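You operate a simulated robot arm through the tools that you are given. There is no shell and no other tool.

The job below is to be done with a simulated robot arm. You get a single attempt, and the scene is never put back.

## Task
Try the flat teal cap on the test port at about 300 mbar.
Fine: seat it, turn the hold bar over it and pump; open the vent before you free the bar; lay the cap on the caps mat; leave the vent open and the other flat caps.

The check looks at the end state, three seconds after you hand in, the way a careful person would. Anything else that was tipped, shoved, dropped, spilled or broken makes it a failure. A push-on lid holds only when it is set on centred and level and pressed home; a screw cap is set on level and turned clockwise until tight.

## Robot
A 5-joint arm with a two-finger parallel gripper, fixed in place. Base frame: the origin is at the foot of the arm, x ahead of it, y to its left, z up; the work surface is at about z = 0.8. Units: cm, degrees, N and s.
With the tool pointing down near the work surface it reaches from about 26 to 68 cm from the base axis. Its first joint turns from -66.0 to 66.0 degrees. The tool tilts only in the upright plane through the base axis and itself; it spins freely about its own axis. Payload 2.9 kg.
Tool frame: the origin (TCP) lies between the finger pads and is the grasp point; the fingertips stand 3 cm ahead of it; z points along the fingers, y is the line along which they close. The gripper opens to 11 cm. The fingers are 2 cm wide and 1 cm thick; the gripper's body (4.8 by 11.2 cm) begins 5.5 cm behind the TCP.
Orientation is told as [roll, pitch, yaw] about the base's x, y, z axes, in that order, counted from this pose: with the fingers straight down and closing along the base's y, the tool's x points along the base's -x, its y along +y and its z along -z.

## Interface
- The arm moves only by the tool move_arm. Its argument "commands" is a list that holds one entry, the list of rows, each a list of 7 numbers: the shift along the base's x, y, z in cm, then the turn, a rotation vector about the base's x, y, z in degrees, then the gripper command, from -1 (fully open) to 1 (shut), values between in proportion. In form: [[[tx, ty, tz, rx, ry, rz, claw], ...]]. A call has 1 to 20 rows; each row is the pose to reach, as a shift and turn from the pose commanded when the call began. Rows are played at 5 a second. More than 5 cm and 8.6 degrees between two rows, or a gripper value outside its range, and nothing of the call is played. Where a pose cannot be reached the arm comes as near as it can. A force on the tool above 40 N (or 10 N above the force at the start of the call, whichever is more), or a blocked arm, ends the call early, and 0.2 s more pass. Each finger travels about 10.8 cm/s and halts on what it meets, pressing with about 42 N; the grip force reading is that of the motor and also rises with nothing between the fingers. The clock runs only during rows and for 0.2 s after the last one: add rows that repeat a pose to give the fingers time. The reply holds the time, the measured pose of the TCP, the force on the tool along the base axes, the opening and the grip force, in the units named above and with some noise, with the torque about the TCP (base axes, N m) and any sound that the robot's microphone picked up.
- Cameras (640 x 400 px; columns grow to the right, rows downward): "scene" is fixed at [4.96, -46.68, 60.69]; the picture's right is [0.61, -0.79, 0.00], its down [-0.44, -0.34, -0.83] and it looks along [0.66, 0.51, -0.56] (base axes); focal length 307 px, centre (320, 200). "wrist" rides on the gripper at [7.3, 1.7, -10.3] in the tool frame; the picture's right is [-0.23, 0.97, 0.00], its down [-0.76, -0.18, -0.62] and it looks along [-0.61, -0.14, 0.78] (tool axes); focal length 222 px, centre (320, 200). There is no depth. A picture from a camera that has moved, and an enlarged one, comes with that camera's place and axes in the base frame and with its lens.
- get_image(camera): a new picture of that camera. The clock stands still meanwhile.
- enlarge(camera, box): a new picture of the part [left, top, right, bottom] of that camera's present view, enlarged. The clock stands still meanwhile.
- sign_off(): hands the job in; it is judged then, once.

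Nothing tells you positions but the pictures and the camera data. Unless the task says otherwise, let go and move clear before handing in.

The tools are called as a command line: name --argument value ..., lists and objects as JSON in quotes. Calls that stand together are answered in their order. move_arm: Moves the arm, as the interface text tells. Its arguments: {"type":"object","properties":{"commands":{"type":"array"}},"required":["commands"]} The other tools are called the same way: get_image (camera) takes a picture; enlarge (camera, box) takes an enlarged picture of a part of a camera's view; sign_off () hands the job in.

At the start:

```text
clock: 0.0
tool_pos: [39.62, -12.99, 44.17]
orientation: [-0.1, 0.0, -0.1]
force: [-0.2, -0.1, -0.7]
wrist_torque: [0.03, -0.02, 0.0]
width: 10.98
grasp_force: 0.0
```

scene: 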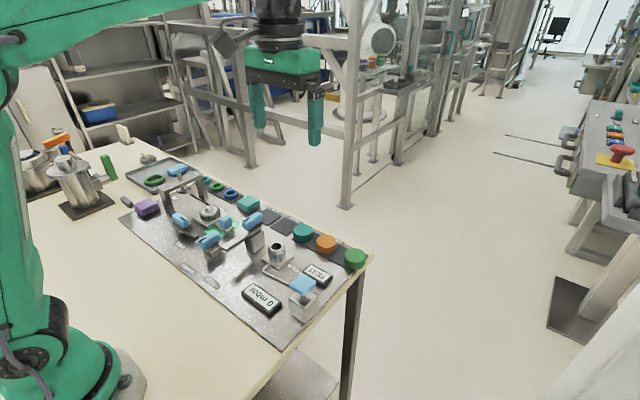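
wrist: 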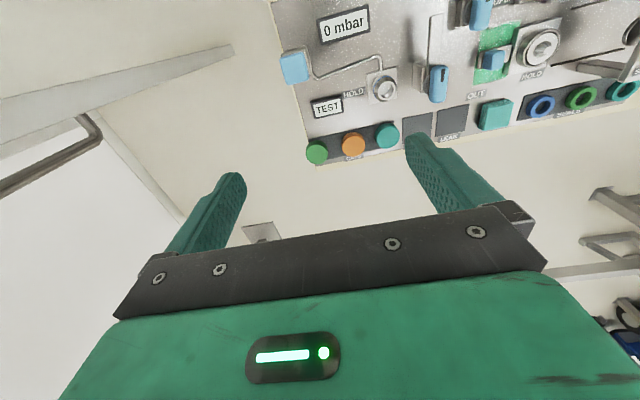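

I see a metal test panel on the bench, with coloured caps on a mat along its far edge, a test port with a hold bar, and a pressure display reading 0 mbar. I'll look closer before I move anything.

enlarge --camera "scene" --box '[220, 200, 380, 320]'

enlarge --camera "scene" --box '[110, 140, 270, 260]'

enlarge --camera "wrist" --box '[270, 0, 455, 180]'

enlarge --camera "wrist" --box '[400, 0, 640, 150]'

```text
3.33 times, centred on (300, 260) of scene
camera zoom: at [4.96, -46.68, 60.69], right [0.61, -0.79, 0.0], down [-0.44, -0.34, -0.83], along [0.66, 0.51, -0.56], focal length 1022 px, centre (387, 0)
```

zoom: 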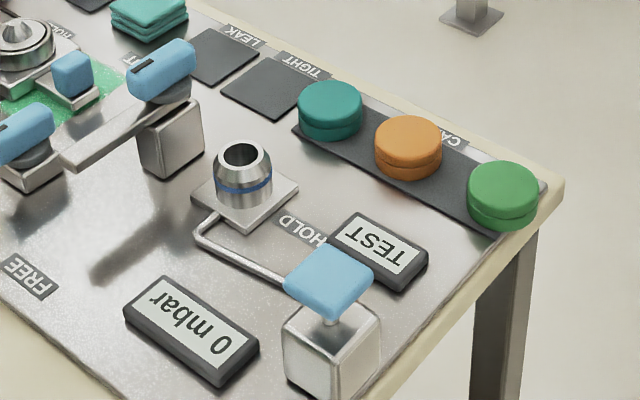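

```text
3.33 times, centred on (190, 200) of scene
camera zoom: at [4.96, -46.68, 60.69], right [0.61, -0.79, 0.0], down [-0.44, -0.34, -0.83], along [0.66, 0.51, -0.56], focal length 1022 px, centre (753, 200)
```

zoom: 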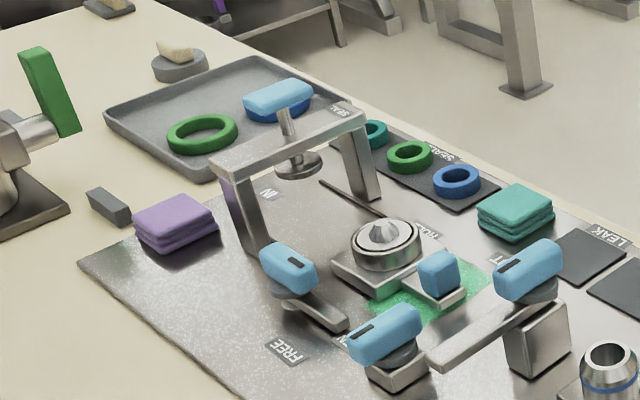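

```text
2.22 times, centred on (362, 90) of wrist
camera zoom: at [32.42, -11.32, 54.49], right [0.23, 0.97, 0.0], down [0.76, -0.18, 0.62], along [0.61, -0.14, -0.78], focal length 494 px, centre (226, 444)
```

zoom: 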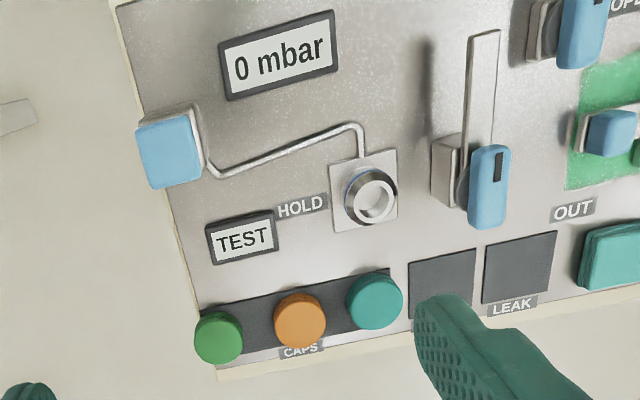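

```text
2.67 times, centred on (520, 75) of wrist
camera zoom: at [32.42, -11.32, 54.49], right [0.23, 0.97, 0.0], down [0.76, -0.18, 0.62], along [0.61, -0.14, -0.78], focal length 592 px, centre (-213, 533)
```

zoom: 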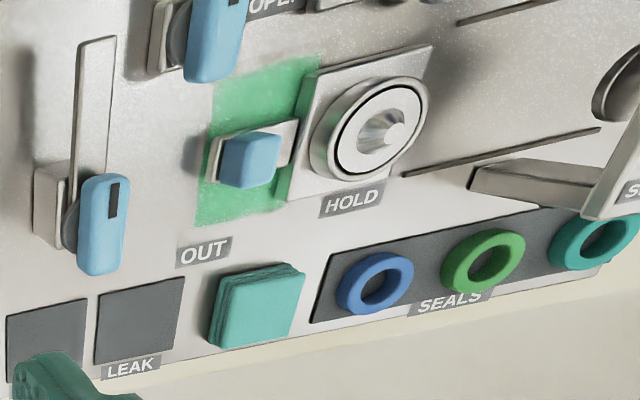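

The port (about x 46, y -0.5) and its hold bar, the pump button and the caps mat are all at the near-right end of the panel. I'll bring the camera back to get a better view of the labels and levers.

move_arm --commands '[[[-2.5, 3.5, 0, 0, 0, 0, -1], [-5, 7, 0, 0, 0, 0, -1], [-7.5, 10.5, 0, 0, 0, 0, -1], [-10, 13, 0, 0, 0, 0, -1]]]'

get_image --camera "wrist"

get_image --camera "scene"

```text
clock: 1.0
tool_pos: [30.1, 0.05, 43.86]
orientation: [-0.1, 0.0, -0.2]
force: [-0.3, -0.3, 0.3]
wrist_torque: [0.01, 0.0, -0.01]
width: 10.99
grasp_force: 0.1
```

```text
taken
camera wrist: at [22.9, 1.68, 54.24], right [0.23, 0.97, 0.0], down [0.76, -0.18, 0.62], along [0.61, -0.14, -0.78], focal length 222 px, centre (320, 200)
```

wrist: 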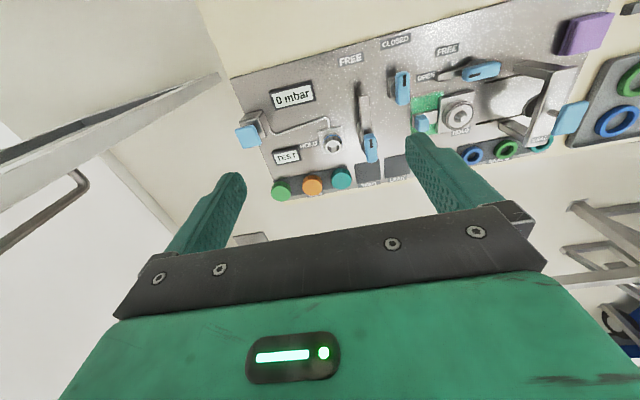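

```text
taken
```

scene: 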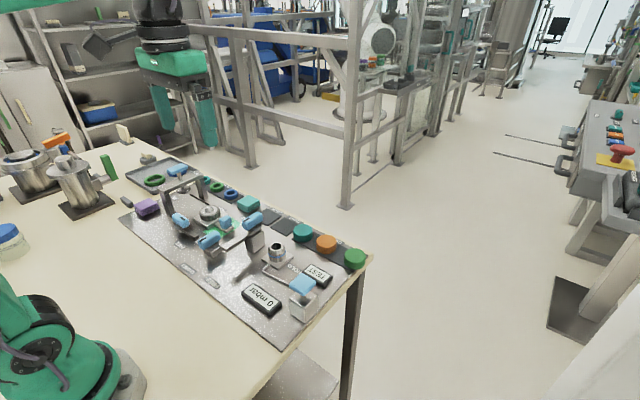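

enlarge --camera "wrist" --box '[225, 40, 420, 210]'

enlarge --camera "wrist" --box '[335, 30, 495, 150]'

enlarge --camera "wrist" --box '[430, 0, 640, 160]'

```text
2.35 times, centred on (322, 125) of wrist
camera zoom: at [22.9, 1.68, 54.24], right [0.23, 0.97, 0.0], down [0.76, -0.18, 0.62], along [0.61, -0.14, -0.78], focal length 523 px, centre (314, 376)
```

zoom: 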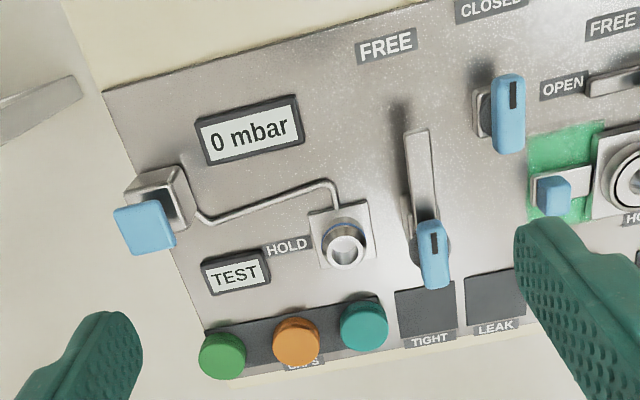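

```text
3.33 times, centred on (415, 90) of wrist
camera zoom: at [22.9, 1.68, 54.24], right [0.23, 0.97, 0.0], down [0.76, -0.18, 0.62], along [0.61, -0.14, -0.78], focal length 740 px, centre (3, 567)
```

zoom: 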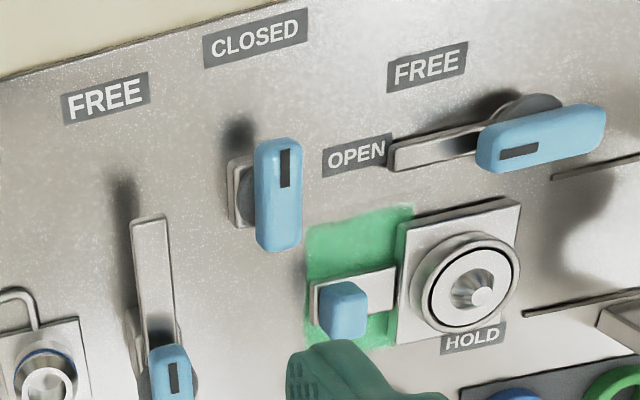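

```text
2.50 times, centred on (535, 80) of wrist
camera zoom: at [22.9, 1.68, 54.24], right [0.23, 0.97, 0.0], down [0.76, -0.18, 0.62], along [0.61, -0.14, -0.78], focal length 555 px, centre (-218, 500)
```

zoom: 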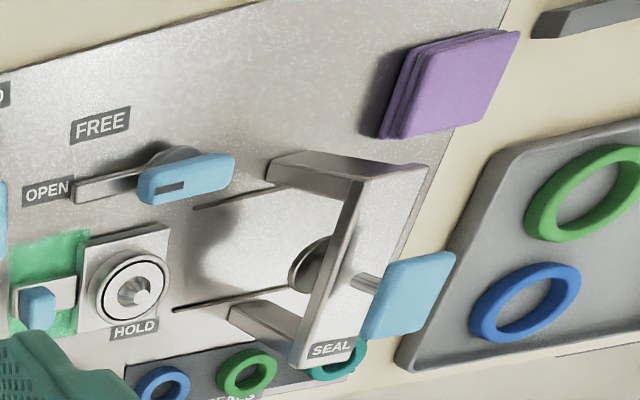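

The valve labelled OPEN/CLOSED has its pointer toward CLOSED. The test hold bar points to FREE (-x), and HOLD would bring it over the port. I'll go lower over the port to measure things better.

move_arm --commands '[[[2, 0, -4, 0, 0, 0, -1], [4, 0, -8, 0, 0, 0, -1], [6, 0, -12, 0, 0, 0, -1], [6, 0, -14, 0, 0, 0, -1], [6, 0, -14, 0, 0, 0, -1]]]'

get_image --camera "wrist"

enlarge --camera "wrist" --box '[200, 20, 440, 170]'

```text
clock: 2.2
tool_pos: [35.8, -0.09, 29.93]
orientation: [0.0, 0.0, -0.1]
force: [1.0, -0.4, -0.3]
wrist_torque: [0.02, 0.02, 0.02]
width: 11.01
grasp_force: 0.0
```

```text
taken
camera wrist: at [28.58, 1.69, 40.36], right [0.23, 0.97, 0.0], down [0.76, -0.18, 0.62], along [0.61, -0.14, -0.78], focal length 222 px, centre (320, 200)
```

wrist: 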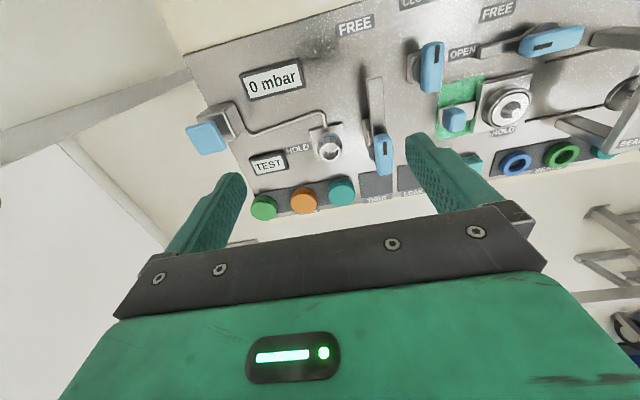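

```text
2.67 times, centred on (320, 95) of wrist
camera zoom: at [28.58, 1.69, 40.36], right [0.23, 0.97, 0.0], down [0.76, -0.18, 0.62], along [0.61, -0.14, -0.78], focal length 592 px, centre (320, 480)
```

zoom: 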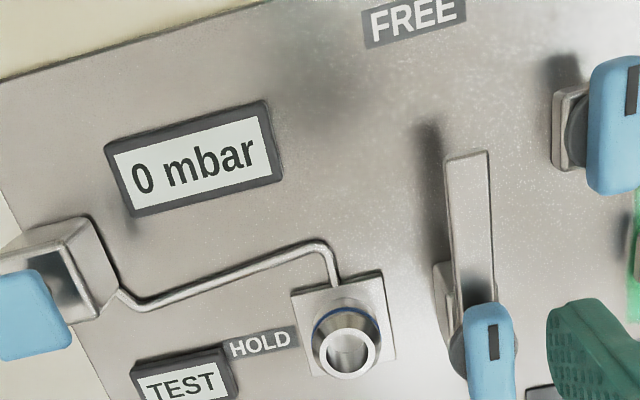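

Estimates so far: port top near (45.6, -0.5, 5.6), hold-bar handle and pivot near (45.5, 7.3, 10.6), pump pad near (37.4, -17, 10), vent handle near (36.5, 15.5, 5), teal cap near (57, 0). Next I'll go above the teal cap with the fingers turned to close along x and look again.

move_arm --commands '[[[1.75, 0, -0.7, 0, 0, 7.5, -1], [3.5, 0, -1.4, 0, 0, 15, -1], [5.25, 0, -2.1, 0, 0, 22.5, -1], [7, 0, -2.8, 0, 0, 30, -1], [8.75, 0, -3.5, 0, 0, 37.5, -1], [10.5, 0, -4.2, 0, 0, 45, -1], [12.25, 0, -4.9, 0, 0, 52.5, -1], [14, 0, -5.6, 0, 0, 60, -1], [15.75, 0, -6.3, 0, 0, 67.5, -1], [17.5, 0, -7, 0, 0, 75, -1], [19.25, 0, -7.7, 0, 0, 82.5, -1], [21, 0, -9, 0, 0, 90, -1], [21, 0, -12, 0, 0, 90, -1], [21, 0, -14, 0, 0, 90, -1], [21, 0, -14, 0, 0, 90, -1]]]'

get_image --camera "wrist"

get_image --camera "scene"

```text
clock: 5.4
tool_pos: [56.78, 0.25, 16.22]
orientation: [0.0, 0.0, 90.0]
force: [0.1, 0.2, 0.5]
wrist_torque: [0.0, 0.01, 0.01]
width: 11.0
grasp_force: 0.1
```

```text
taken
camera wrist: at [55.22, -7.02, 26.61], right [-0.97, 0.23, 0.0], down [0.18, 0.76, 0.62], along [0.14, 0.61, -0.78], focal length 222 px, centre (320, 200)
```

wrist: 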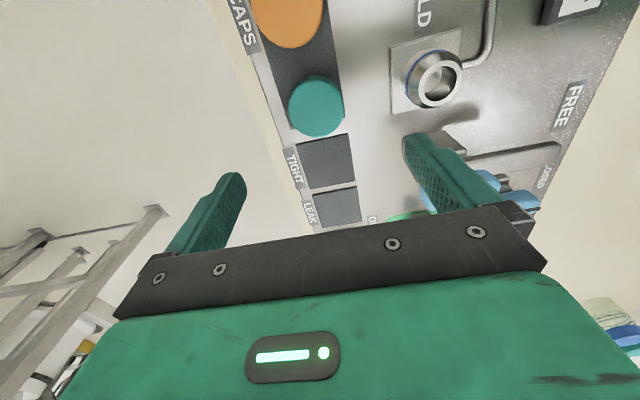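

```text
taken
```

scene: 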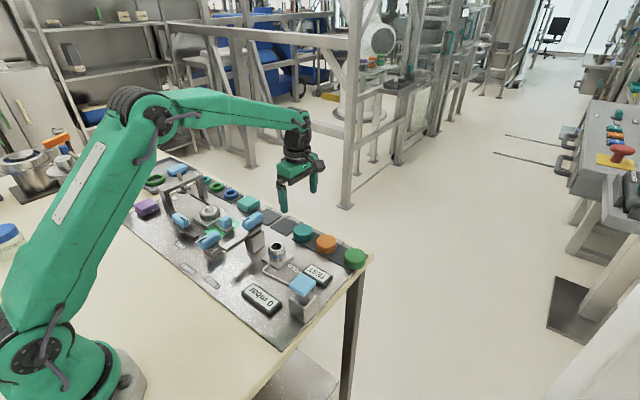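

The teal cap shows just ahead of the tool axis, with empty mat beyond it. I'll enlarge it to measure the cap and port more precisely.

enlarge --camera "wrist" --box '[240, 0, 400, 160]'

enlarge --camera "wrist" --box '[380, 0, 620, 150]'

enlarge --camera "scene" --box '[240, 130, 380, 280]'

```text
2.50 times, centred on (320, 80) of wrist
camera zoom: at [55.22, -7.02, 26.61], right [-0.97, 0.23, 0.0], down [0.18, 0.76, 0.62], along [0.14, 0.61, -0.78], focal length 555 px, centre (320, 500)
```

zoom: 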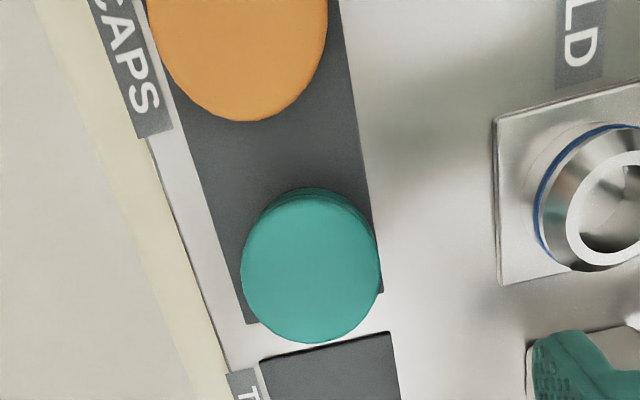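

```text
2.67 times, centred on (500, 75) of wrist
camera zoom: at [55.22, -7.02, 26.61], right [-0.97, 0.23, 0.0], down [0.18, 0.76, 0.62], along [0.14, 0.61, -0.78], focal length 592 px, centre (-160, 533)
```

zoom: 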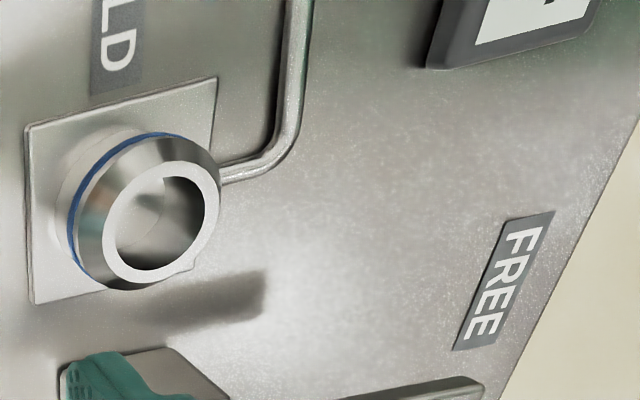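

```text
2.67 times, centred on (310, 205) of scene
camera zoom: at [4.96, -46.68, 60.69], right [0.61, -0.79, 0.0], down [-0.44, -0.34, -0.83], along [0.66, 0.51, -0.56], focal length 818 px, centre (347, 187)
```

zoom: 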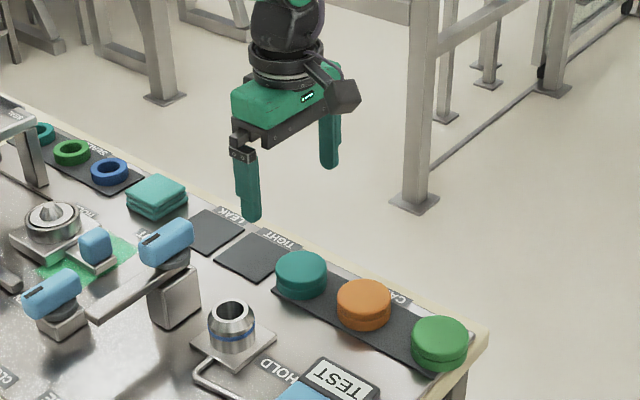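

The teal cap is about 5.6 cm across and centred near (57.2, -0.45). The port top is near (45.8, -0.55, 5). I'll centre over the cap and come partway down, then check alignment.

move_arm --commands '[[[0.35, -0.7, -2, 0, 0, 0, -1], [0.35, -0.7, -4, 0, 0, 0, -1], [0.35, -0.7, -6, 0, 0, 0, -1], [0.35, -0.7, -6, 0, 0, 0, -1], [0.35, -0.7, -6, 0, 0, 0, -1]]]'

get_image --camera "wrist"

enlarge --camera "scene" --box '[250, 160, 370, 280]'

```text
clock: 6.6
tool_pos: [57.17, -0.79, 10.16]
orientation: [0.0, 0.0, 89.8]
force: [-0.1, -0.3, -0.3]
wrist_torque: [0.01, 0.02, -0.03]
width: 11.02
grasp_force: 0.1
```

```text
taken
camera wrist: at [55.49, -8.12, 20.6], right [-0.97, 0.23, 0.0], down [0.18, 0.76, 0.62], along [0.14, 0.61, -0.78], focal length 222 px, centre (320, 200)
```

wrist: 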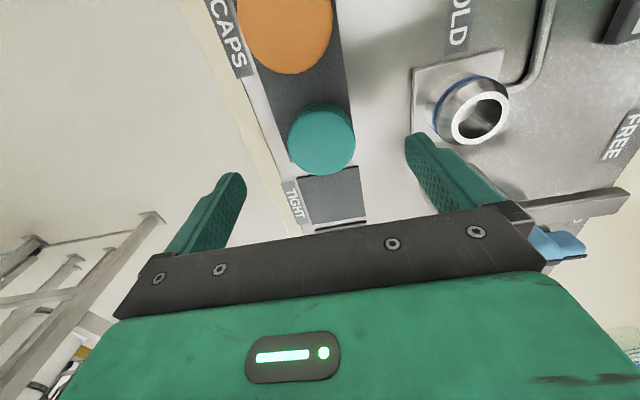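

```text
3.33 times, centred on (310, 220) of scene
camera zoom: at [4.96, -46.68, 60.69], right [0.61, -0.79, 0.0], down [-0.44, -0.34, -0.83], along [0.66, 0.51, -0.56], focal length 1022 px, centre (353, 133)
```

zoom: 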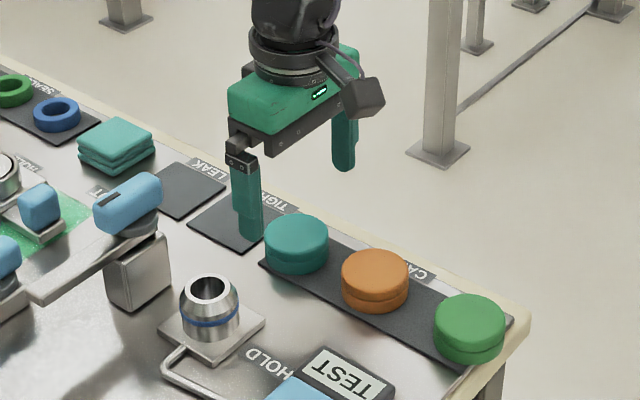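

The cap sits nearly on the tool axis. I'll enlarge it to fine-tune the centring before the grasp.

enlarge --camera "wrist" --box '[260, 80, 388, 160]'

enlarge --camera "wrist" --box '[390, 20, 640, 176]'

```text
5.00 times, centred on (324, 120) of wrist
camera zoom: at [55.49, -8.12, 20.6], right [-0.97, 0.23, 0.0], down [0.18, 0.76, 0.62], along [0.14, 0.61, -0.78], focal length 1111 px, centre (300, 600)
```

zoom: 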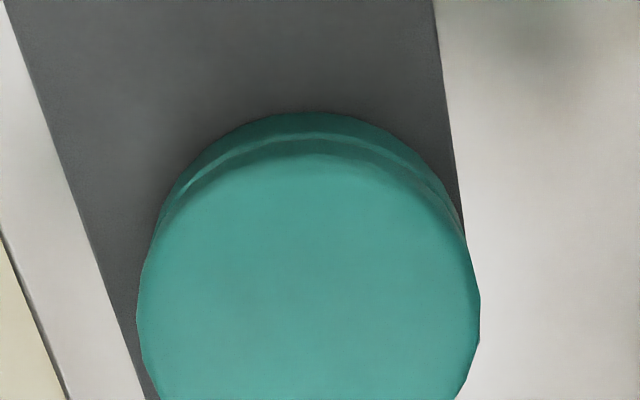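

```text
2.56 times, centred on (515, 98) of wrist
camera zoom: at [55.49, -8.12, 20.6], right [-0.97, 0.23, 0.0], down [0.18, 0.76, 0.62], along [0.14, 0.61, -0.78], focal length 569 px, centre (-179, 461)
```

zoom: 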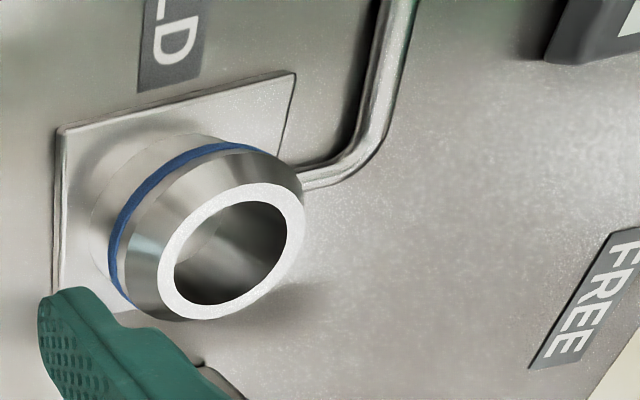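

The cap is about 0.14 cm to -x and 0.25 cm to +y of the tool axis. I'll correct for that and lower the open fingers around it.

move_arm --commands '[[[-0.1, 0.25, -1.5, 0, 0, 0, -1], [-0.1, 0.25, -3, 0, 0, 0, -0.6], [-0.1, 0.25, -4.2, 0, 0, 0, -0.5], [-0.1, 0.25, -5.0, 0, 0, 0, -0.4], [-0.1, 0.25, -5.2, 0, 0, 0, -0.4], [-0.1, 0.25, -5.2, 0, 0, 0, -0.4]]]'

get_image --camera "wrist"

enlarge --camera "scene" --box '[250, 180, 370, 280]'

```text
clock: 8.0
tool_pos: [56.91, -0.45, 4.93]
orientation: [0.0, 0.0, 89.9]
force: [0.1, 0.4, -0.4]
wrist_torque: [0.01, 0.0, 0.02]
width: 7.67
grasp_force: 0.2
```

```text
taken
camera wrist: at [55.22, -7.81, 15.29], right [-0.97, 0.23, 0.0], down [0.18, 0.76, 0.62], along [0.14, 0.61, -0.78], focal length 222 px, centre (320, 200)
```

wrist: 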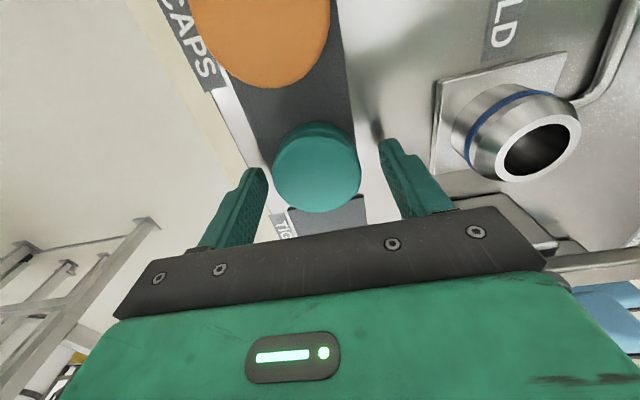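

```text
4.00 times, centred on (310, 230) of scene
camera zoom: at [4.96, -46.68, 60.69], right [0.61, -0.79, 0.0], down [-0.44, -0.34, -0.83], along [0.66, 0.51, -0.56], focal length 1226 px, centre (360, 80)
```

zoom: 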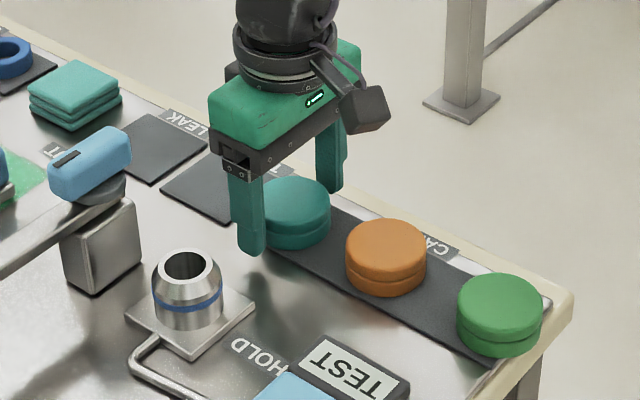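

The cap stands squarely between the open fingers, clear of the orange one. I'll close on it.

move_arm --commands '[[[0, 0, 0, 0, 0, 0, -0.1], [0, 0, 0, 0, 0, 0, 0.2], [0, 0, 0, 0, 0, 0, 0.2], [0, 0, 0, 0, 0, 0, 0.2], [0, 0, 0, 0, 0, 0, 0.2]]]'

enlarge --camera "wrist" --box '[220, 100, 420, 225]'

```text
clock: 9.2
tool_pos: [56.92, -0.59, 4.86]
orientation: [0.0, 0.0, 90.0]
force: [-0.3, -0.1, 0.2]
wrist_torque: [0.03, -0.04, 0.0]
width: 6.09
grasp_force: 42.0
```

```text
3.20 times, centred on (320, 162) of wrist
camera zoom: at [55.22, -7.81, 15.31], right [-0.97, 0.23, 0.0], down [0.18, 0.76, 0.62], along [0.14, 0.61, -0.78], focal length 711 px, centre (320, 320)
```

zoom: 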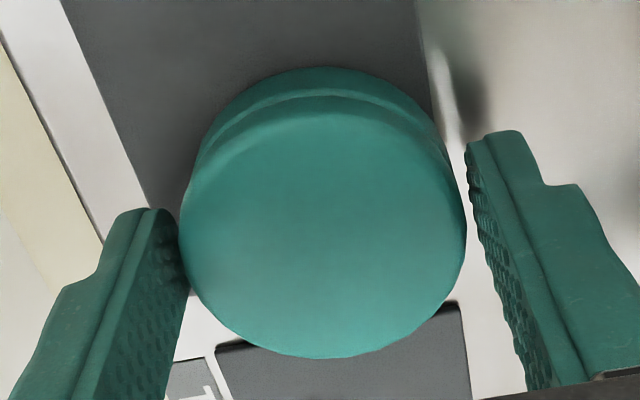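

Fingers stopped at 6.1 cm with 42 N, so the cap is held. I'll lift it straight up and look at it in the grip.

move_arm --commands '[[[0, 0, 0.5, 0, 0, 0, 0.2], [0, 0, 1.5, 0, 0, 0, 0.2], [0, 0, 3, 0, 0, 0, 0.2], [0, 0, 5, 0, 0, 0, 0.2], [0, 0, 7, 0, 0, 0, 0.2], [0, 0, 7, 0, 0, 0, 0.2]]]'

enlarge --camera "wrist" --box '[220, 100, 420, 225]'

enlarge --camera "scene" --box '[250, 150, 370, 270]'

enlarge --camera "wrist" --box '[390, 20, 640, 176]'

```text
clock: 10.6
tool_pos: [57.01, -0.33, 12.03]
orientation: [0.1, 0.1, 89.9]
force: [0.2, -0.6, -0.2]
wrist_torque: [-0.03, 0.04, -0.01]
width: 6.07
grasp_force: 42.0
```

```text
3.20 times, centred on (320, 162) of wrist
camera zoom: at [55.32, -7.61, 22.39], right [-0.97, 0.23, 0.0], down [0.18, 0.76, 0.62], along [0.14, 0.61, -0.78], focal length 711 px, centre (320, 320)
```

zoom: 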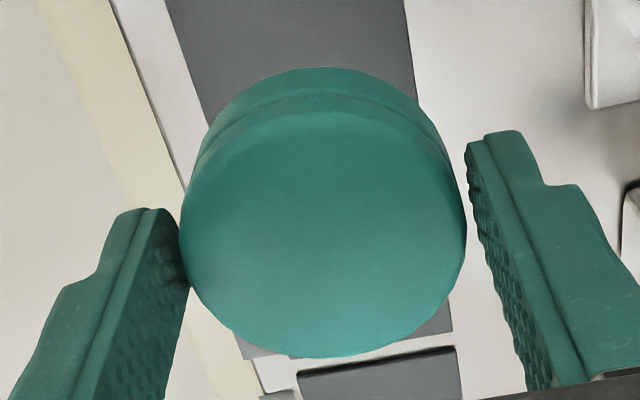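

```text
3.33 times, centred on (310, 210) of scene
camera zoom: at [4.96, -46.68, 60.69], right [0.61, -0.79, 0.0], down [-0.44, -0.34, -0.83], along [0.66, 0.51, -0.56], focal length 1022 px, centre (353, 167)
```

zoom: 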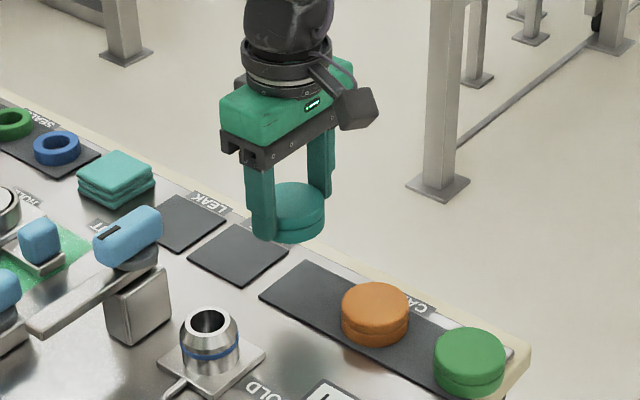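

```text
2.56 times, centred on (515, 98) of wrist
camera zoom: at [55.32, -7.61, 22.39], right [-0.97, 0.23, 0.0], down [0.18, 0.76, 0.62], along [0.14, 0.61, -0.78], focal length 569 px, centre (-179, 461)
```

zoom: 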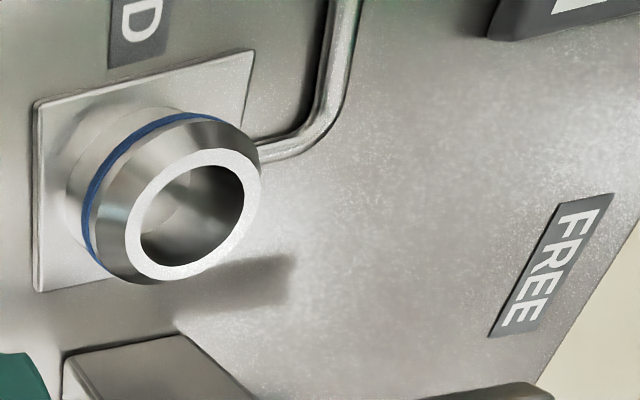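

The cap is held level, but I estimate it sits about 0.3 cm off the tool axis toward +y. To centre it properly I'll set it back down where it was, squeeze it lightly along y, and then re-grip along x.

move_arm --commands '[[[0, 0, -2, 0, 0, 0, 0.2], [0, 0, -4, 0, 0, 0, 0.2], [0, 0, -5.5, 0, 0, 0, 0.2], [0, 0, -6.5, 0, 0, 0, 0.2], [0, 0, -6.95, 0, 0, 0, 0.2], [0, 0, -7.0, 0, 0, 0, 0.2], [0, 0, -7.0, 0, 0, 0, -0.2], [0, 0, -7.0, 0, 0, 0, -0.4], [0, 0, -7.0, 0, 0, 0, -0.4]]]'

enlarge --camera "wrist" --box '[220, 100, 420, 225]'

```text
clock: 12.6
tool_pos: [56.78, -0.31, 4.92]
orientation: [0.0, 0.0, 89.9]
force: [-0.5, -1.0, -0.1]
wrist_torque: [-0.01, -0.01, -0.01]
width: 7.69
grasp_force: 0.2
```

```text
3.20 times, centred on (320, 162) of wrist
camera zoom: at [55.16, -7.67, 15.28], right [-0.97, 0.23, 0.0], down [0.18, 0.76, 0.62], along [0.14, 0.61, -0.78], focal length 711 px, centre (320, 320)
```

zoom: 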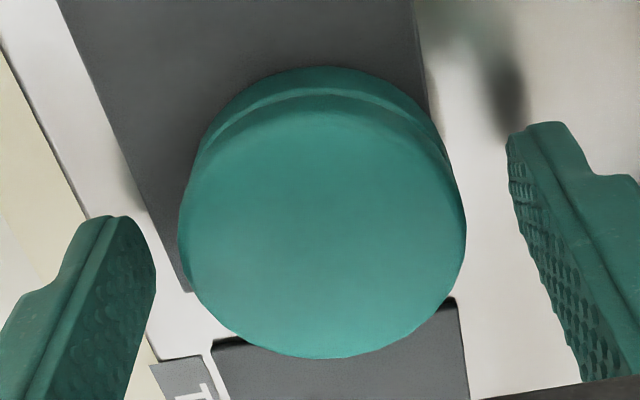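

The cap is back down, standing on its own. I'll rise, turn the fingers to close along y, and come down around it again, leaving room for the orange cap.

move_arm --commands '[[[0, 0, 2.5, 0, 0, 0, -0.4], [0, 0, 5, 0, 0, -6, -0.4], [0.1, 0.1, 5, 0, 0, -14, -0.4], [0.1, 0.15, 5, 0, 0, -22, -0.4], [0.1, 0.2, 5, 0, 0, -30, -0.4], [0.1, 0.25, 5, 0, 0, -38, -0.4], [0.1, 0.3, 5, 0, 0, -46, -0.4], [0.1, 0.3, 5, 0, 0, -54, -0.4], [0.1, 0.3, 5, 0, 0, -62, -0.4], [0.1, 0.3, 5, 0, 0, -70, -0.4], [0.1, 0.3, 5, 0, 0, -78, -0.4], [0.1, 0.3, 5, 0, 0, -86, -0.4], [0.1, 0.3, 5, 0, 0, -90, -0.4], [0.1, 0.3, 5, 0, 0, -90, -0.4]]]'

get_image --camera "wrist"

enlarge --camera "wrist" --box '[220, 80, 420, 205]'

```text
clock: 15.6
tool_pos: [57.01, -0.09, 9.95]
orientation: [0.0, 0.0, -0.2]
force: [-0.2, -1.2, -0.1]
wrist_torque: [0.0, 0.01, 0.0]
width: 7.7
grasp_force: 0.0
```

```text
taken
camera wrist: at [49.82, 1.54, 20.34], right [0.23, 0.97, 0.0], down [0.76, -0.18, 0.62], along [0.61, -0.14, -0.78], focal length 222 px, centre (320, 200)
```

wrist: 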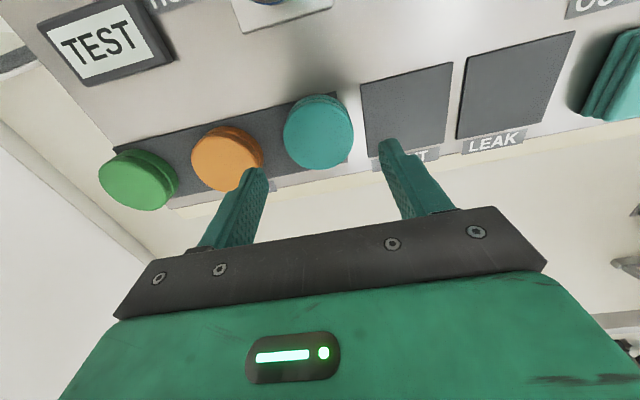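

```text
3.20 times, centred on (320, 142) of wrist
camera zoom: at [49.82, 1.54, 20.34], right [0.23, 0.97, 0.0], down [0.76, -0.18, 0.62], along [0.61, -0.14, -0.78], focal length 711 px, centre (320, 384)
```

zoom: 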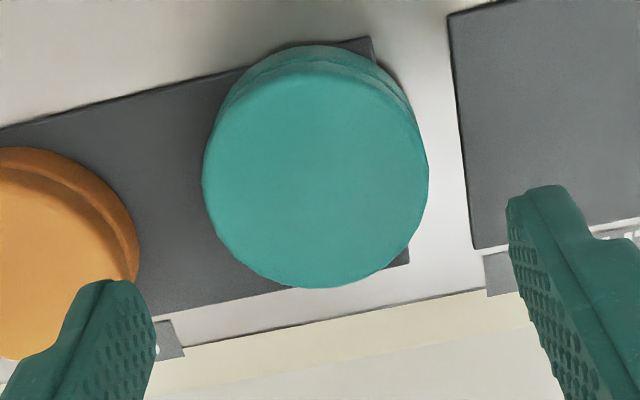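

The cap is close to the tool axis here too, and the -y finger will land in the gap between teal and orange. I'll go down and squeeze to centre it along y.

move_arm --commands '[[[0, 0, -1.5, 0, 0, 0, -0.4], [0, 0, -3, 0, 0, 0, -0.4], [0, 0, -4.5, 0, 0, 0, -0.4], [0, 0, -5.0, 0, 0, 0, -0.4], [0, 0, -5.0, 0, 0, 0, -0.4]]]'

get_image --camera "wrist"

enlarge --camera "scene" --box '[250, 180, 370, 280]'

```text
clock: 16.8
tool_pos: [57.01, -0.07, 4.87]
orientation: [0.0, 0.1, -0.1]
force: [0.1, 0.0, -0.1]
wrist_torque: [0.03, -0.01, -0.02]
width: 7.7
grasp_force: 0.1
```

```text
taken
camera wrist: at [49.81, 1.62, 15.3], right [0.23, 0.97, 0.0], down [0.76, -0.18, 0.62], along [0.61, -0.14, -0.78], focal length 222 px, centre (320, 200)
```

wrist: 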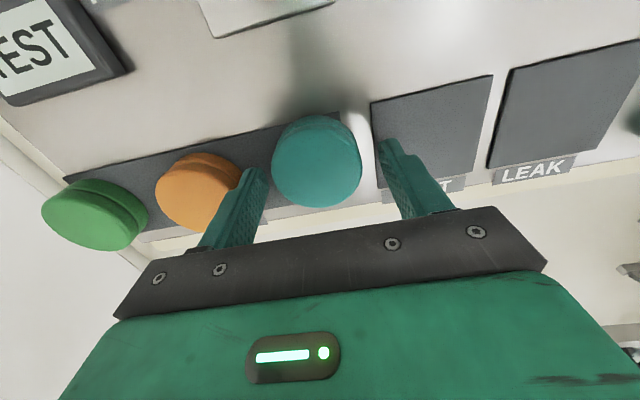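

```text
4.00 times, centred on (310, 230) of scene
camera zoom: at [4.96, -46.68, 60.69], right [0.61, -0.79, 0.0], down [-0.44, -0.34, -0.83], along [0.66, 0.51, -0.56], focal length 1226 px, centre (360, 80)
```

zoom: 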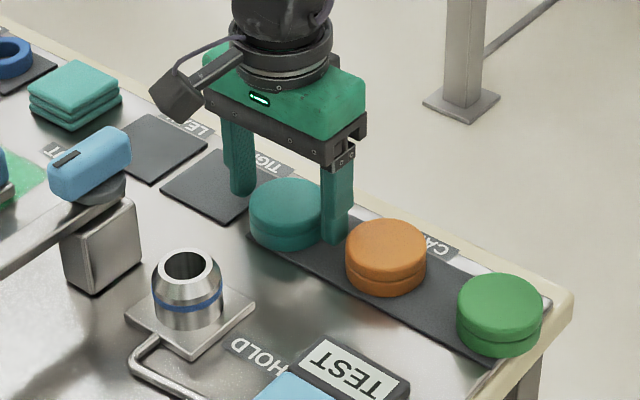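

Both fingers are clear of the neighbouring caps. I'll squeeze the teal cap to centre it, then open again.

move_arm --commands '[[[0, 0, 0, 0, 0, 0, -0.2], [0, 0, 0, 0, 0, 0, -0.1], [0, 0, 0, 0, 0, 0, 0.1], [0, 0, 0, 0, 0, 0, 0.1], [0, 0, 0, 0, 0, 0, 0.1]]]'

enlarge --camera "wrist" --box '[220, 100, 420, 225]'

```text
clock: 18.0
tool_pos: [57.01, -0.07, 4.95]
orientation: [0.0, 0.0, -0.2]
force: [0.4, -0.1, 0.1]
wrist_torque: [-0.01, 0.03, -0.06]
width: 5.55
grasp_force: 42.1
```

```text
3.20 times, centred on (320, 162) of wrist
camera zoom: at [49.82, 1.61, 15.32], right [0.23, 0.97, 0.0], down [0.76, -0.18, 0.62], along [0.61, -0.14, -0.78], focal length 711 px, centre (320, 320)
```

zoom: 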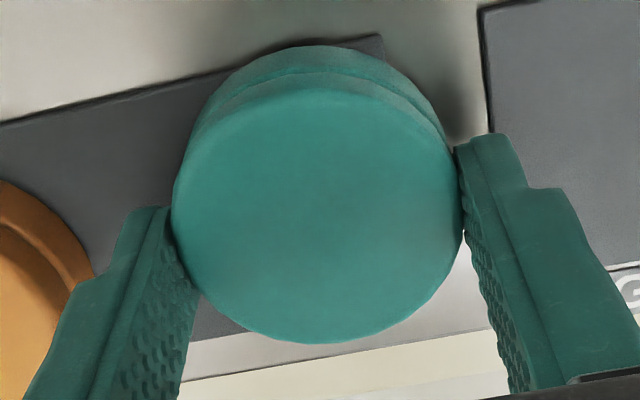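

Gripped along y the cap measures 5.55 cm, and it is centred in y. The picture shows it about 0.3 cm toward -x from the tool axis, so I'll open, shift that far and grip again.

move_arm --commands '[[[0, 0, 0, 0, 0, 0, -0.2], [0, 0, 0, 0, 0, 0, -0.3], [-0.3, 0, 0, 0, 0, 0, -0.3], [-0.3, 0, 0, 0, 0, 0, -0.3], [-0.3, 0, 0, 0, 0, 0, 0.1], [-0.3, 0, 0, 0, 0, 0, 0.2], [-0.3, 0, 0, 0, 0, 0, 0.2], [-0.3, 0, 0, 0, 0, 0, 0.2]]]'

enlarge --camera "wrist" --box '[220, 100, 420, 225]'

```text
clock: 19.8
tool_pos: [56.62, -0.08, 4.99]
orientation: [0.0, 0.0, -0.1]
force: [-0.9, -0.9, 0.8]
wrist_torque: [0.02, 0.0, 0.01]
width: 5.57
grasp_force: 42.0
```

```text
3.20 times, centred on (320, 162) of wrist
camera zoom: at [49.5, 1.54, 15.32], right [0.23, 0.97, 0.0], down [0.76, -0.18, 0.62], along [0.61, -0.14, -0.78], focal length 711 px, centre (320, 320)
```

zoom: 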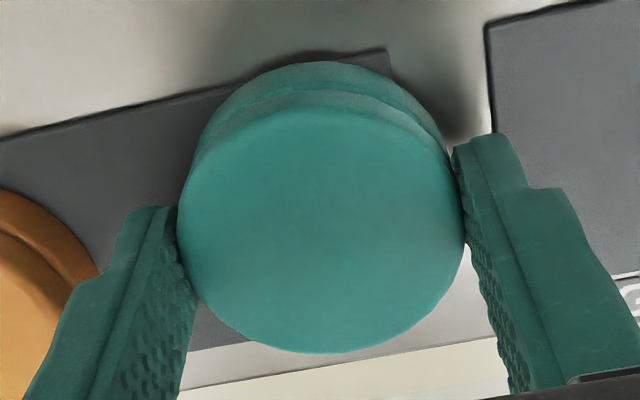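

The cap is now centred in the grip on both axes. I'll lift it and carry it above the port, turning 90° so the gripper body stays away from the hold-bar post.

move_arm --commands '[[[0, 0, 1, 0, 0, 0, 0.2], [0, 0, 3, 0, 0, 0, 0.2], [0, 0, 6, 0, 0, 0, 0.2], [0, 0, 9, 0, 0, 0, 0.2], [-1, -0.05, 9, 0, 0, 8, 0.2], [-2, -0.1, 9, 0, 0, 16, 0.2], [-3, -0.15, 9, 0, 0, 24, 0.2], [-4, -0.2, 9, 0, 0, 32, 0.2], [-5, -0.25, 9, 0, 0, 40, 0.2], [-6, -0.3, 9, 0, 0, 48, 0.2], [-7, -0.35, 9, 0, 0, 56, 0.2], [-8, -0.35, 9, 0, 0, 64, 0.2], [-9, -0.35, 9, 0, 0, 72, 0.2], [-10, -0.35, 9, 0, 0, 80, 0.2], [-11, -0.35, 9, 0, 0, 88, 0.2], [-11, -0.35, 9, 0, 0, 90, 0.2], [-11, -0.35, 9, 0, 0, 90, 0.2]]]'

get_image --camera "wrist"

enlarge --camera "scene" --box '[220, 160, 340, 280]'

```text
clock: 23.4
tool_pos: [45.59, -0.3, 13.89]
orientation: [-0.1, -0.1, 90.0]
force: [-0.3, 0.1, -0.5]
wrist_torque: [0.01, 0.03, 0.01]
width: 5.55
grasp_force: 41.3
```

```text
taken
camera wrist: at [44.03, -7.7, 24.14], right [-0.97, 0.23, 0.0], down [0.18, 0.76, 0.62], along [0.14, 0.61, -0.78], focal length 222 px, centre (320, 200)
```

wrist: 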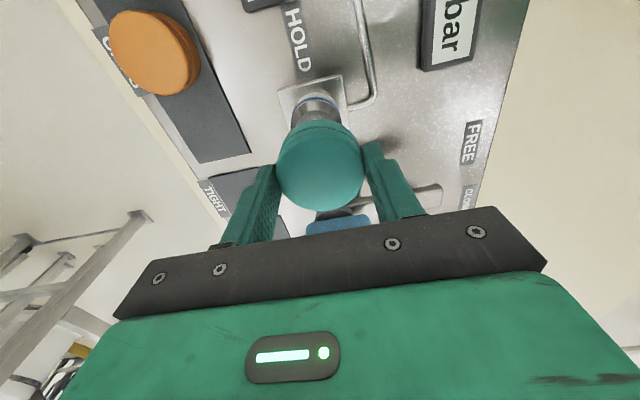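

```text
3.33 times, centred on (280, 220) of scene
camera zoom: at [4.96, -46.68, 60.69], right [0.61, -0.79, 0.0], down [-0.44, -0.34, -0.83], along [0.66, 0.51, -0.56], focal length 1022 px, centre (453, 133)
```

zoom: 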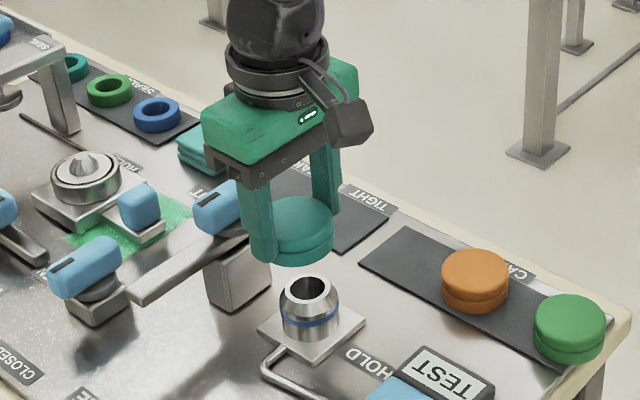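

The cap is over the port within about a millimetre. I'll enlarge the view to check the fine alignment before lowering.

enlarge --camera "wrist" --box '[250, 60, 410, 160]'

enlarge --camera "scene" --box '[250, 200, 310, 260]'

```text
4.00 times, centred on (330, 110) of wrist
camera zoom: at [44.03, -7.7, 24.14], right [-0.97, 0.23, 0.0], down [0.18, 0.76, 0.62], along [0.14, 0.61, -0.78], focal length 888 px, centre (280, 560)
```

zoom: 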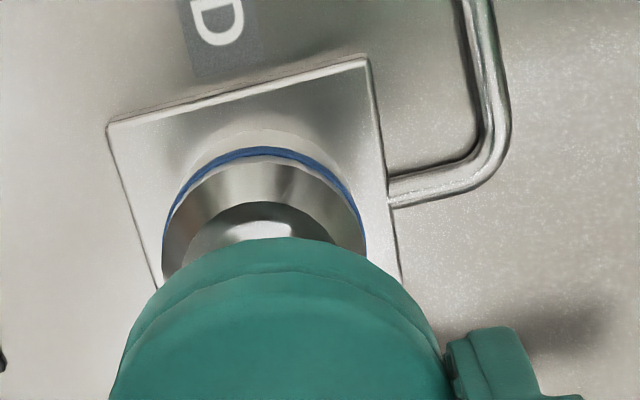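

```text
6.67 times, centred on (280, 230) of scene
camera zoom: at [4.96, -46.68, 60.69], right [0.61, -0.79, 0.0], down [-0.44, -0.34, -0.83], along [0.66, 0.51, -0.56], focal length 2044 px, centre (587, 0)
```

zoom: 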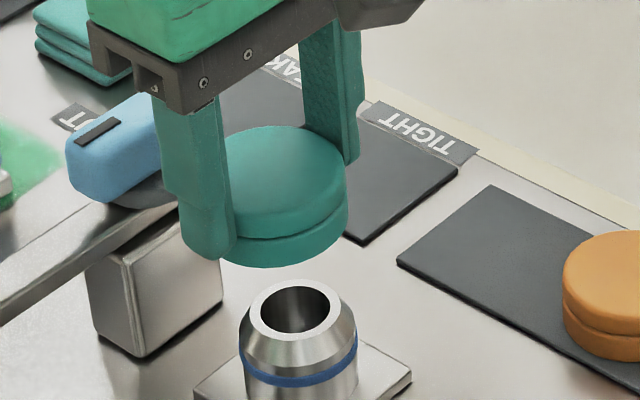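

The port axis looks about 0.25 cm further in +x and 0.15 cm toward -y of the cap. I'll correct, lower to just above the port and check again.

move_arm --commands '[[[0.25, -0.17, -1, 0, 0, 0, 0.2], [0.25, -0.17, -2.5, 0, 0, 0, 0.2], [0.25, -0.17, -3.6, 0, 0, 0, 0.2], [0.25, -0.17, -4.2, 0, 0, 0, 0.2], [0.25, -0.17, -4.2, 0, 0, 0, 0.2]]]'

enlarge --camera "wrist" --box '[250, 60, 410, 160]'

enlarge --camera "scene" --box '[250, 200, 310, 260]'

```text
clock: 24.6
tool_pos: [45.95, -0.59, 9.63]
orientation: [0.0, 0.0, 90.0]
force: [0.2, -0.1, 0.2]
wrist_torque: [-0.03, 0.01, 0.0]
width: 5.51
grasp_force: 41.8
```

```text
4.00 times, centred on (330, 110) of wrist
camera zoom: at [44.34, -7.92, 19.96], right [-0.97, 0.23, 0.0], down [0.18, 0.76, 0.62], along [0.14, 0.61, -0.78], focal length 888 px, centre (280, 560)
```

zoom: 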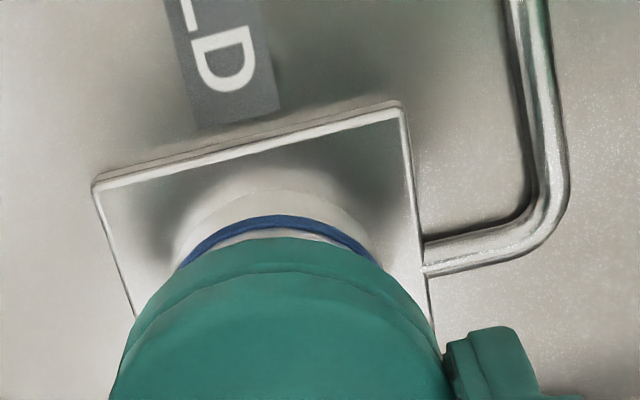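

```text
6.67 times, centred on (280, 230) of scene
camera zoom: at [4.96, -46.68, 60.69], right [0.61, -0.79, 0.0], down [-0.44, -0.34, -0.83], along [0.66, 0.51, -0.56], focal length 2044 px, centre (587, 0)
```

zoom: 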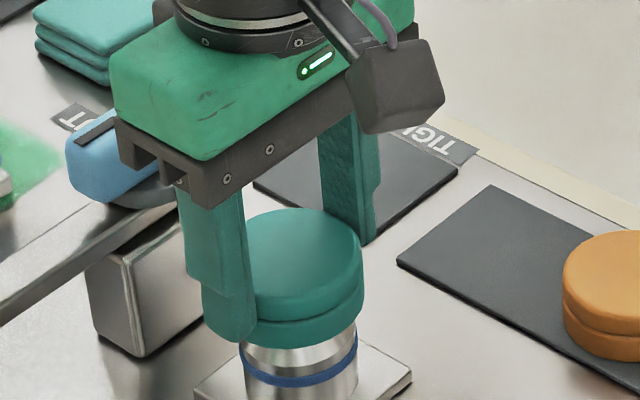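

Cap and port now line up within about a millimetre in both views. I'll lower it slowly and watch the force.

move_arm --commands '[[[-0.03, 0.0, -0.4, 0, 0, 0, 0.2], [-0.03, 0.0, -0.8, 0, 0, 0, 0.2], [-0.03, 0.0, -1.1, 0, 0, 0, 0.2], [-0.03, 0.0, -1.3, 0, 0, 0, 0.2], [-0.03, 0.0, -1.5, 0, 0, 0, 0.2], [-0.03, 0.0, -1.5, 0, 0, 0, 0.2]]]'

enlarge --camera "scene" --box '[250, 200, 310, 260]'

```text
clock: 26.0
tool_pos: [45.92, -0.71, 8.21]
orientation: [-0.2, -0.1, 90.0]
force: [0.6, 3.0, 4.2]
wrist_torque: [0.26, -0.09, 0.04]
width: 5.56
grasp_force: 42.4
```

```text
6.67 times, centred on (280, 230) of scene
camera zoom: at [4.96, -46.68, 60.7], right [0.61, -0.79, 0.0], down [-0.44, -0.34, -0.83], along [0.66, 0.51, -0.56], focal length 2044 px, centre (587, 0)
```

zoom: 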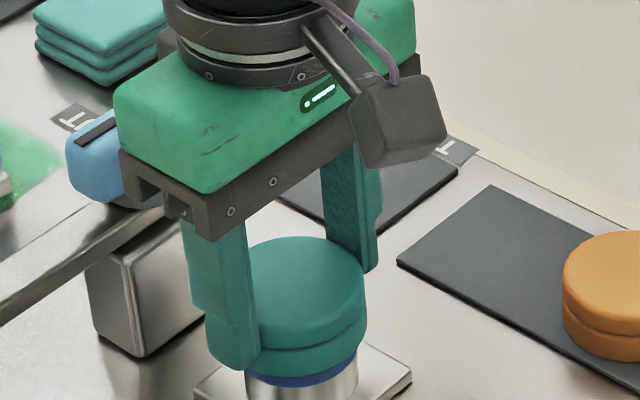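

There's light contact with a small sideways push toward +y, so the cap is a touch too far in -y. I'll ease it that way and continue down in small steps.

move_arm --commands '[[[0, 0.1, 0, 0, 0, 0, 0.2], [0, 0.12, 0, 0, 0, 0, 0.2], [0, 0.12, -0.15, 0, 0, 0, 0.2], [0, 0.12, -0.3, 0, 0, 0, 0.2], [0, 0.12, -0.3, 0, 0, 0, 0.2]]]'

enlarge --camera "wrist" --box '[220, 60, 420, 225]'

```text
clock: 27.2
tool_pos: [45.96, -0.6, 7.83]
orientation: [0.0, -0.1, 89.9]
force: [0.7, -7.9, 0.1]
wrist_torque: [-0.35, -0.06, -0.06]
width: 5.57
grasp_force: 41.8
```

```text
2.42 times, centred on (320, 142) of wrist
camera zoom: at [44.27, -7.87, 18.24], right [-0.97, 0.23, 0.0], down [0.18, 0.76, 0.62], along [0.14, 0.61, -0.78], focal length 538 px, centre (320, 339)
```

zoom: 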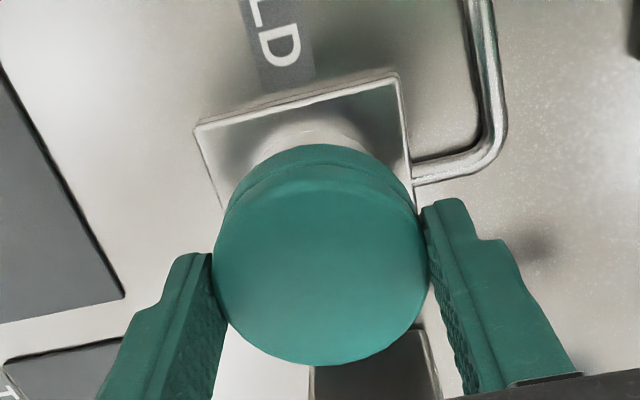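

The side force flipped to -7.9 N, so the cap is already located around the port and I overshot slightly. I'll take back most of that shift and keep pushing down.

move_arm --commands '[[[0, -0.085, 0, 0, 0, 0, 0.2], [0, -0.085, 0, 0, 0, 0, 0.2], [0, -0.085, -0.15, 0, 0, 0, 0.2], [0, -0.085, -0.3, 0, 0, 0, 0.2], [0, -0.085, -0.3, 0, 0, 0, 0.2]]]'

enlarge --camera "scene" --box '[250, 200, 310, 260]'

```text
clock: 28.4
tool_pos: [46.01, -0.39, 7.77]
orientation: [-0.1, -0.1, 90.0]
force: [-10.2, 1.9, 27.0]
wrist_torque: [0.06, 0.34, -0.02]
width: 5.58
grasp_force: 41.6
```

```text
6.67 times, centred on (280, 230) of scene
camera zoom: at [4.95, -46.68, 60.7], right [0.61, -0.79, 0.0], down [-0.44, -0.34, -0.83], along [0.66, 0.51, -0.56], focal length 2044 px, centre (587, 0)
```

zoom: 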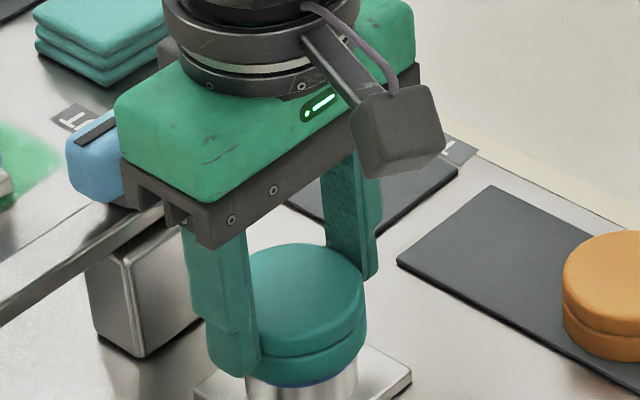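

The cap has reached the seal ring: 27 N upward plus a -10 N push in x. I'll relieve the x offset first, then press on.

move_arm --commands '[[[-0.1, 0, 0, 0, 0, 0, 0.2], [-0.1, 0, 0, 0, 0, 0, 0.2]]]'

```text
clock: 29.0
tool_pos: [46.04, -0.53, 7.66]
orientation: [-0.4, 0.0, 90.0]
force: [0.3, 3.7, 30.0]
wrist_torque: [0.11, 0.04, 0.03]
width: 5.57
grasp_force: 42.2
```

The x force is gone and about 30 N remains vertically. I'll press further down in small increments.

move_arm --commands '[[[0, 0.03, -0.05, 0, 0, 0, 0.2], [0, 0.03, -0.1, 0, 0, 0, 0.2], [0, 0.03, -0.15, 0, 0, 0, 0.2], [0, 0.03, -0.2, 0, 0, 0, 0.2], [0, 0.03, -0.25, 0, 0, 0, 0.2]]]'

enlarge --camera "scene" --box '[250, 200, 310, 260]'

```text
clock: 30.2
tool_pos: [45.93, -0.68, 7.68]
orientation: [-0.4, 0.0, 89.9]
force: [5.0, -6.1, 29.5]
wrist_torque: [-0.11, -0.06, 0.05]
width: 5.55
grasp_force: 41.8
```

```text
6.67 times, centred on (280, 230) of scene
camera zoom: at [4.94, -46.68, 60.7], right [0.61, -0.79, 0.0], down [-0.44, -0.34, -0.83], along [0.66, 0.51, -0.56], focal length 2044 px, centre (587, 0)
```

zoom: 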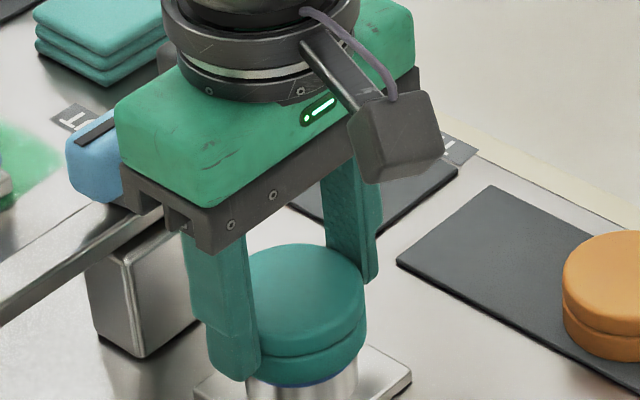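

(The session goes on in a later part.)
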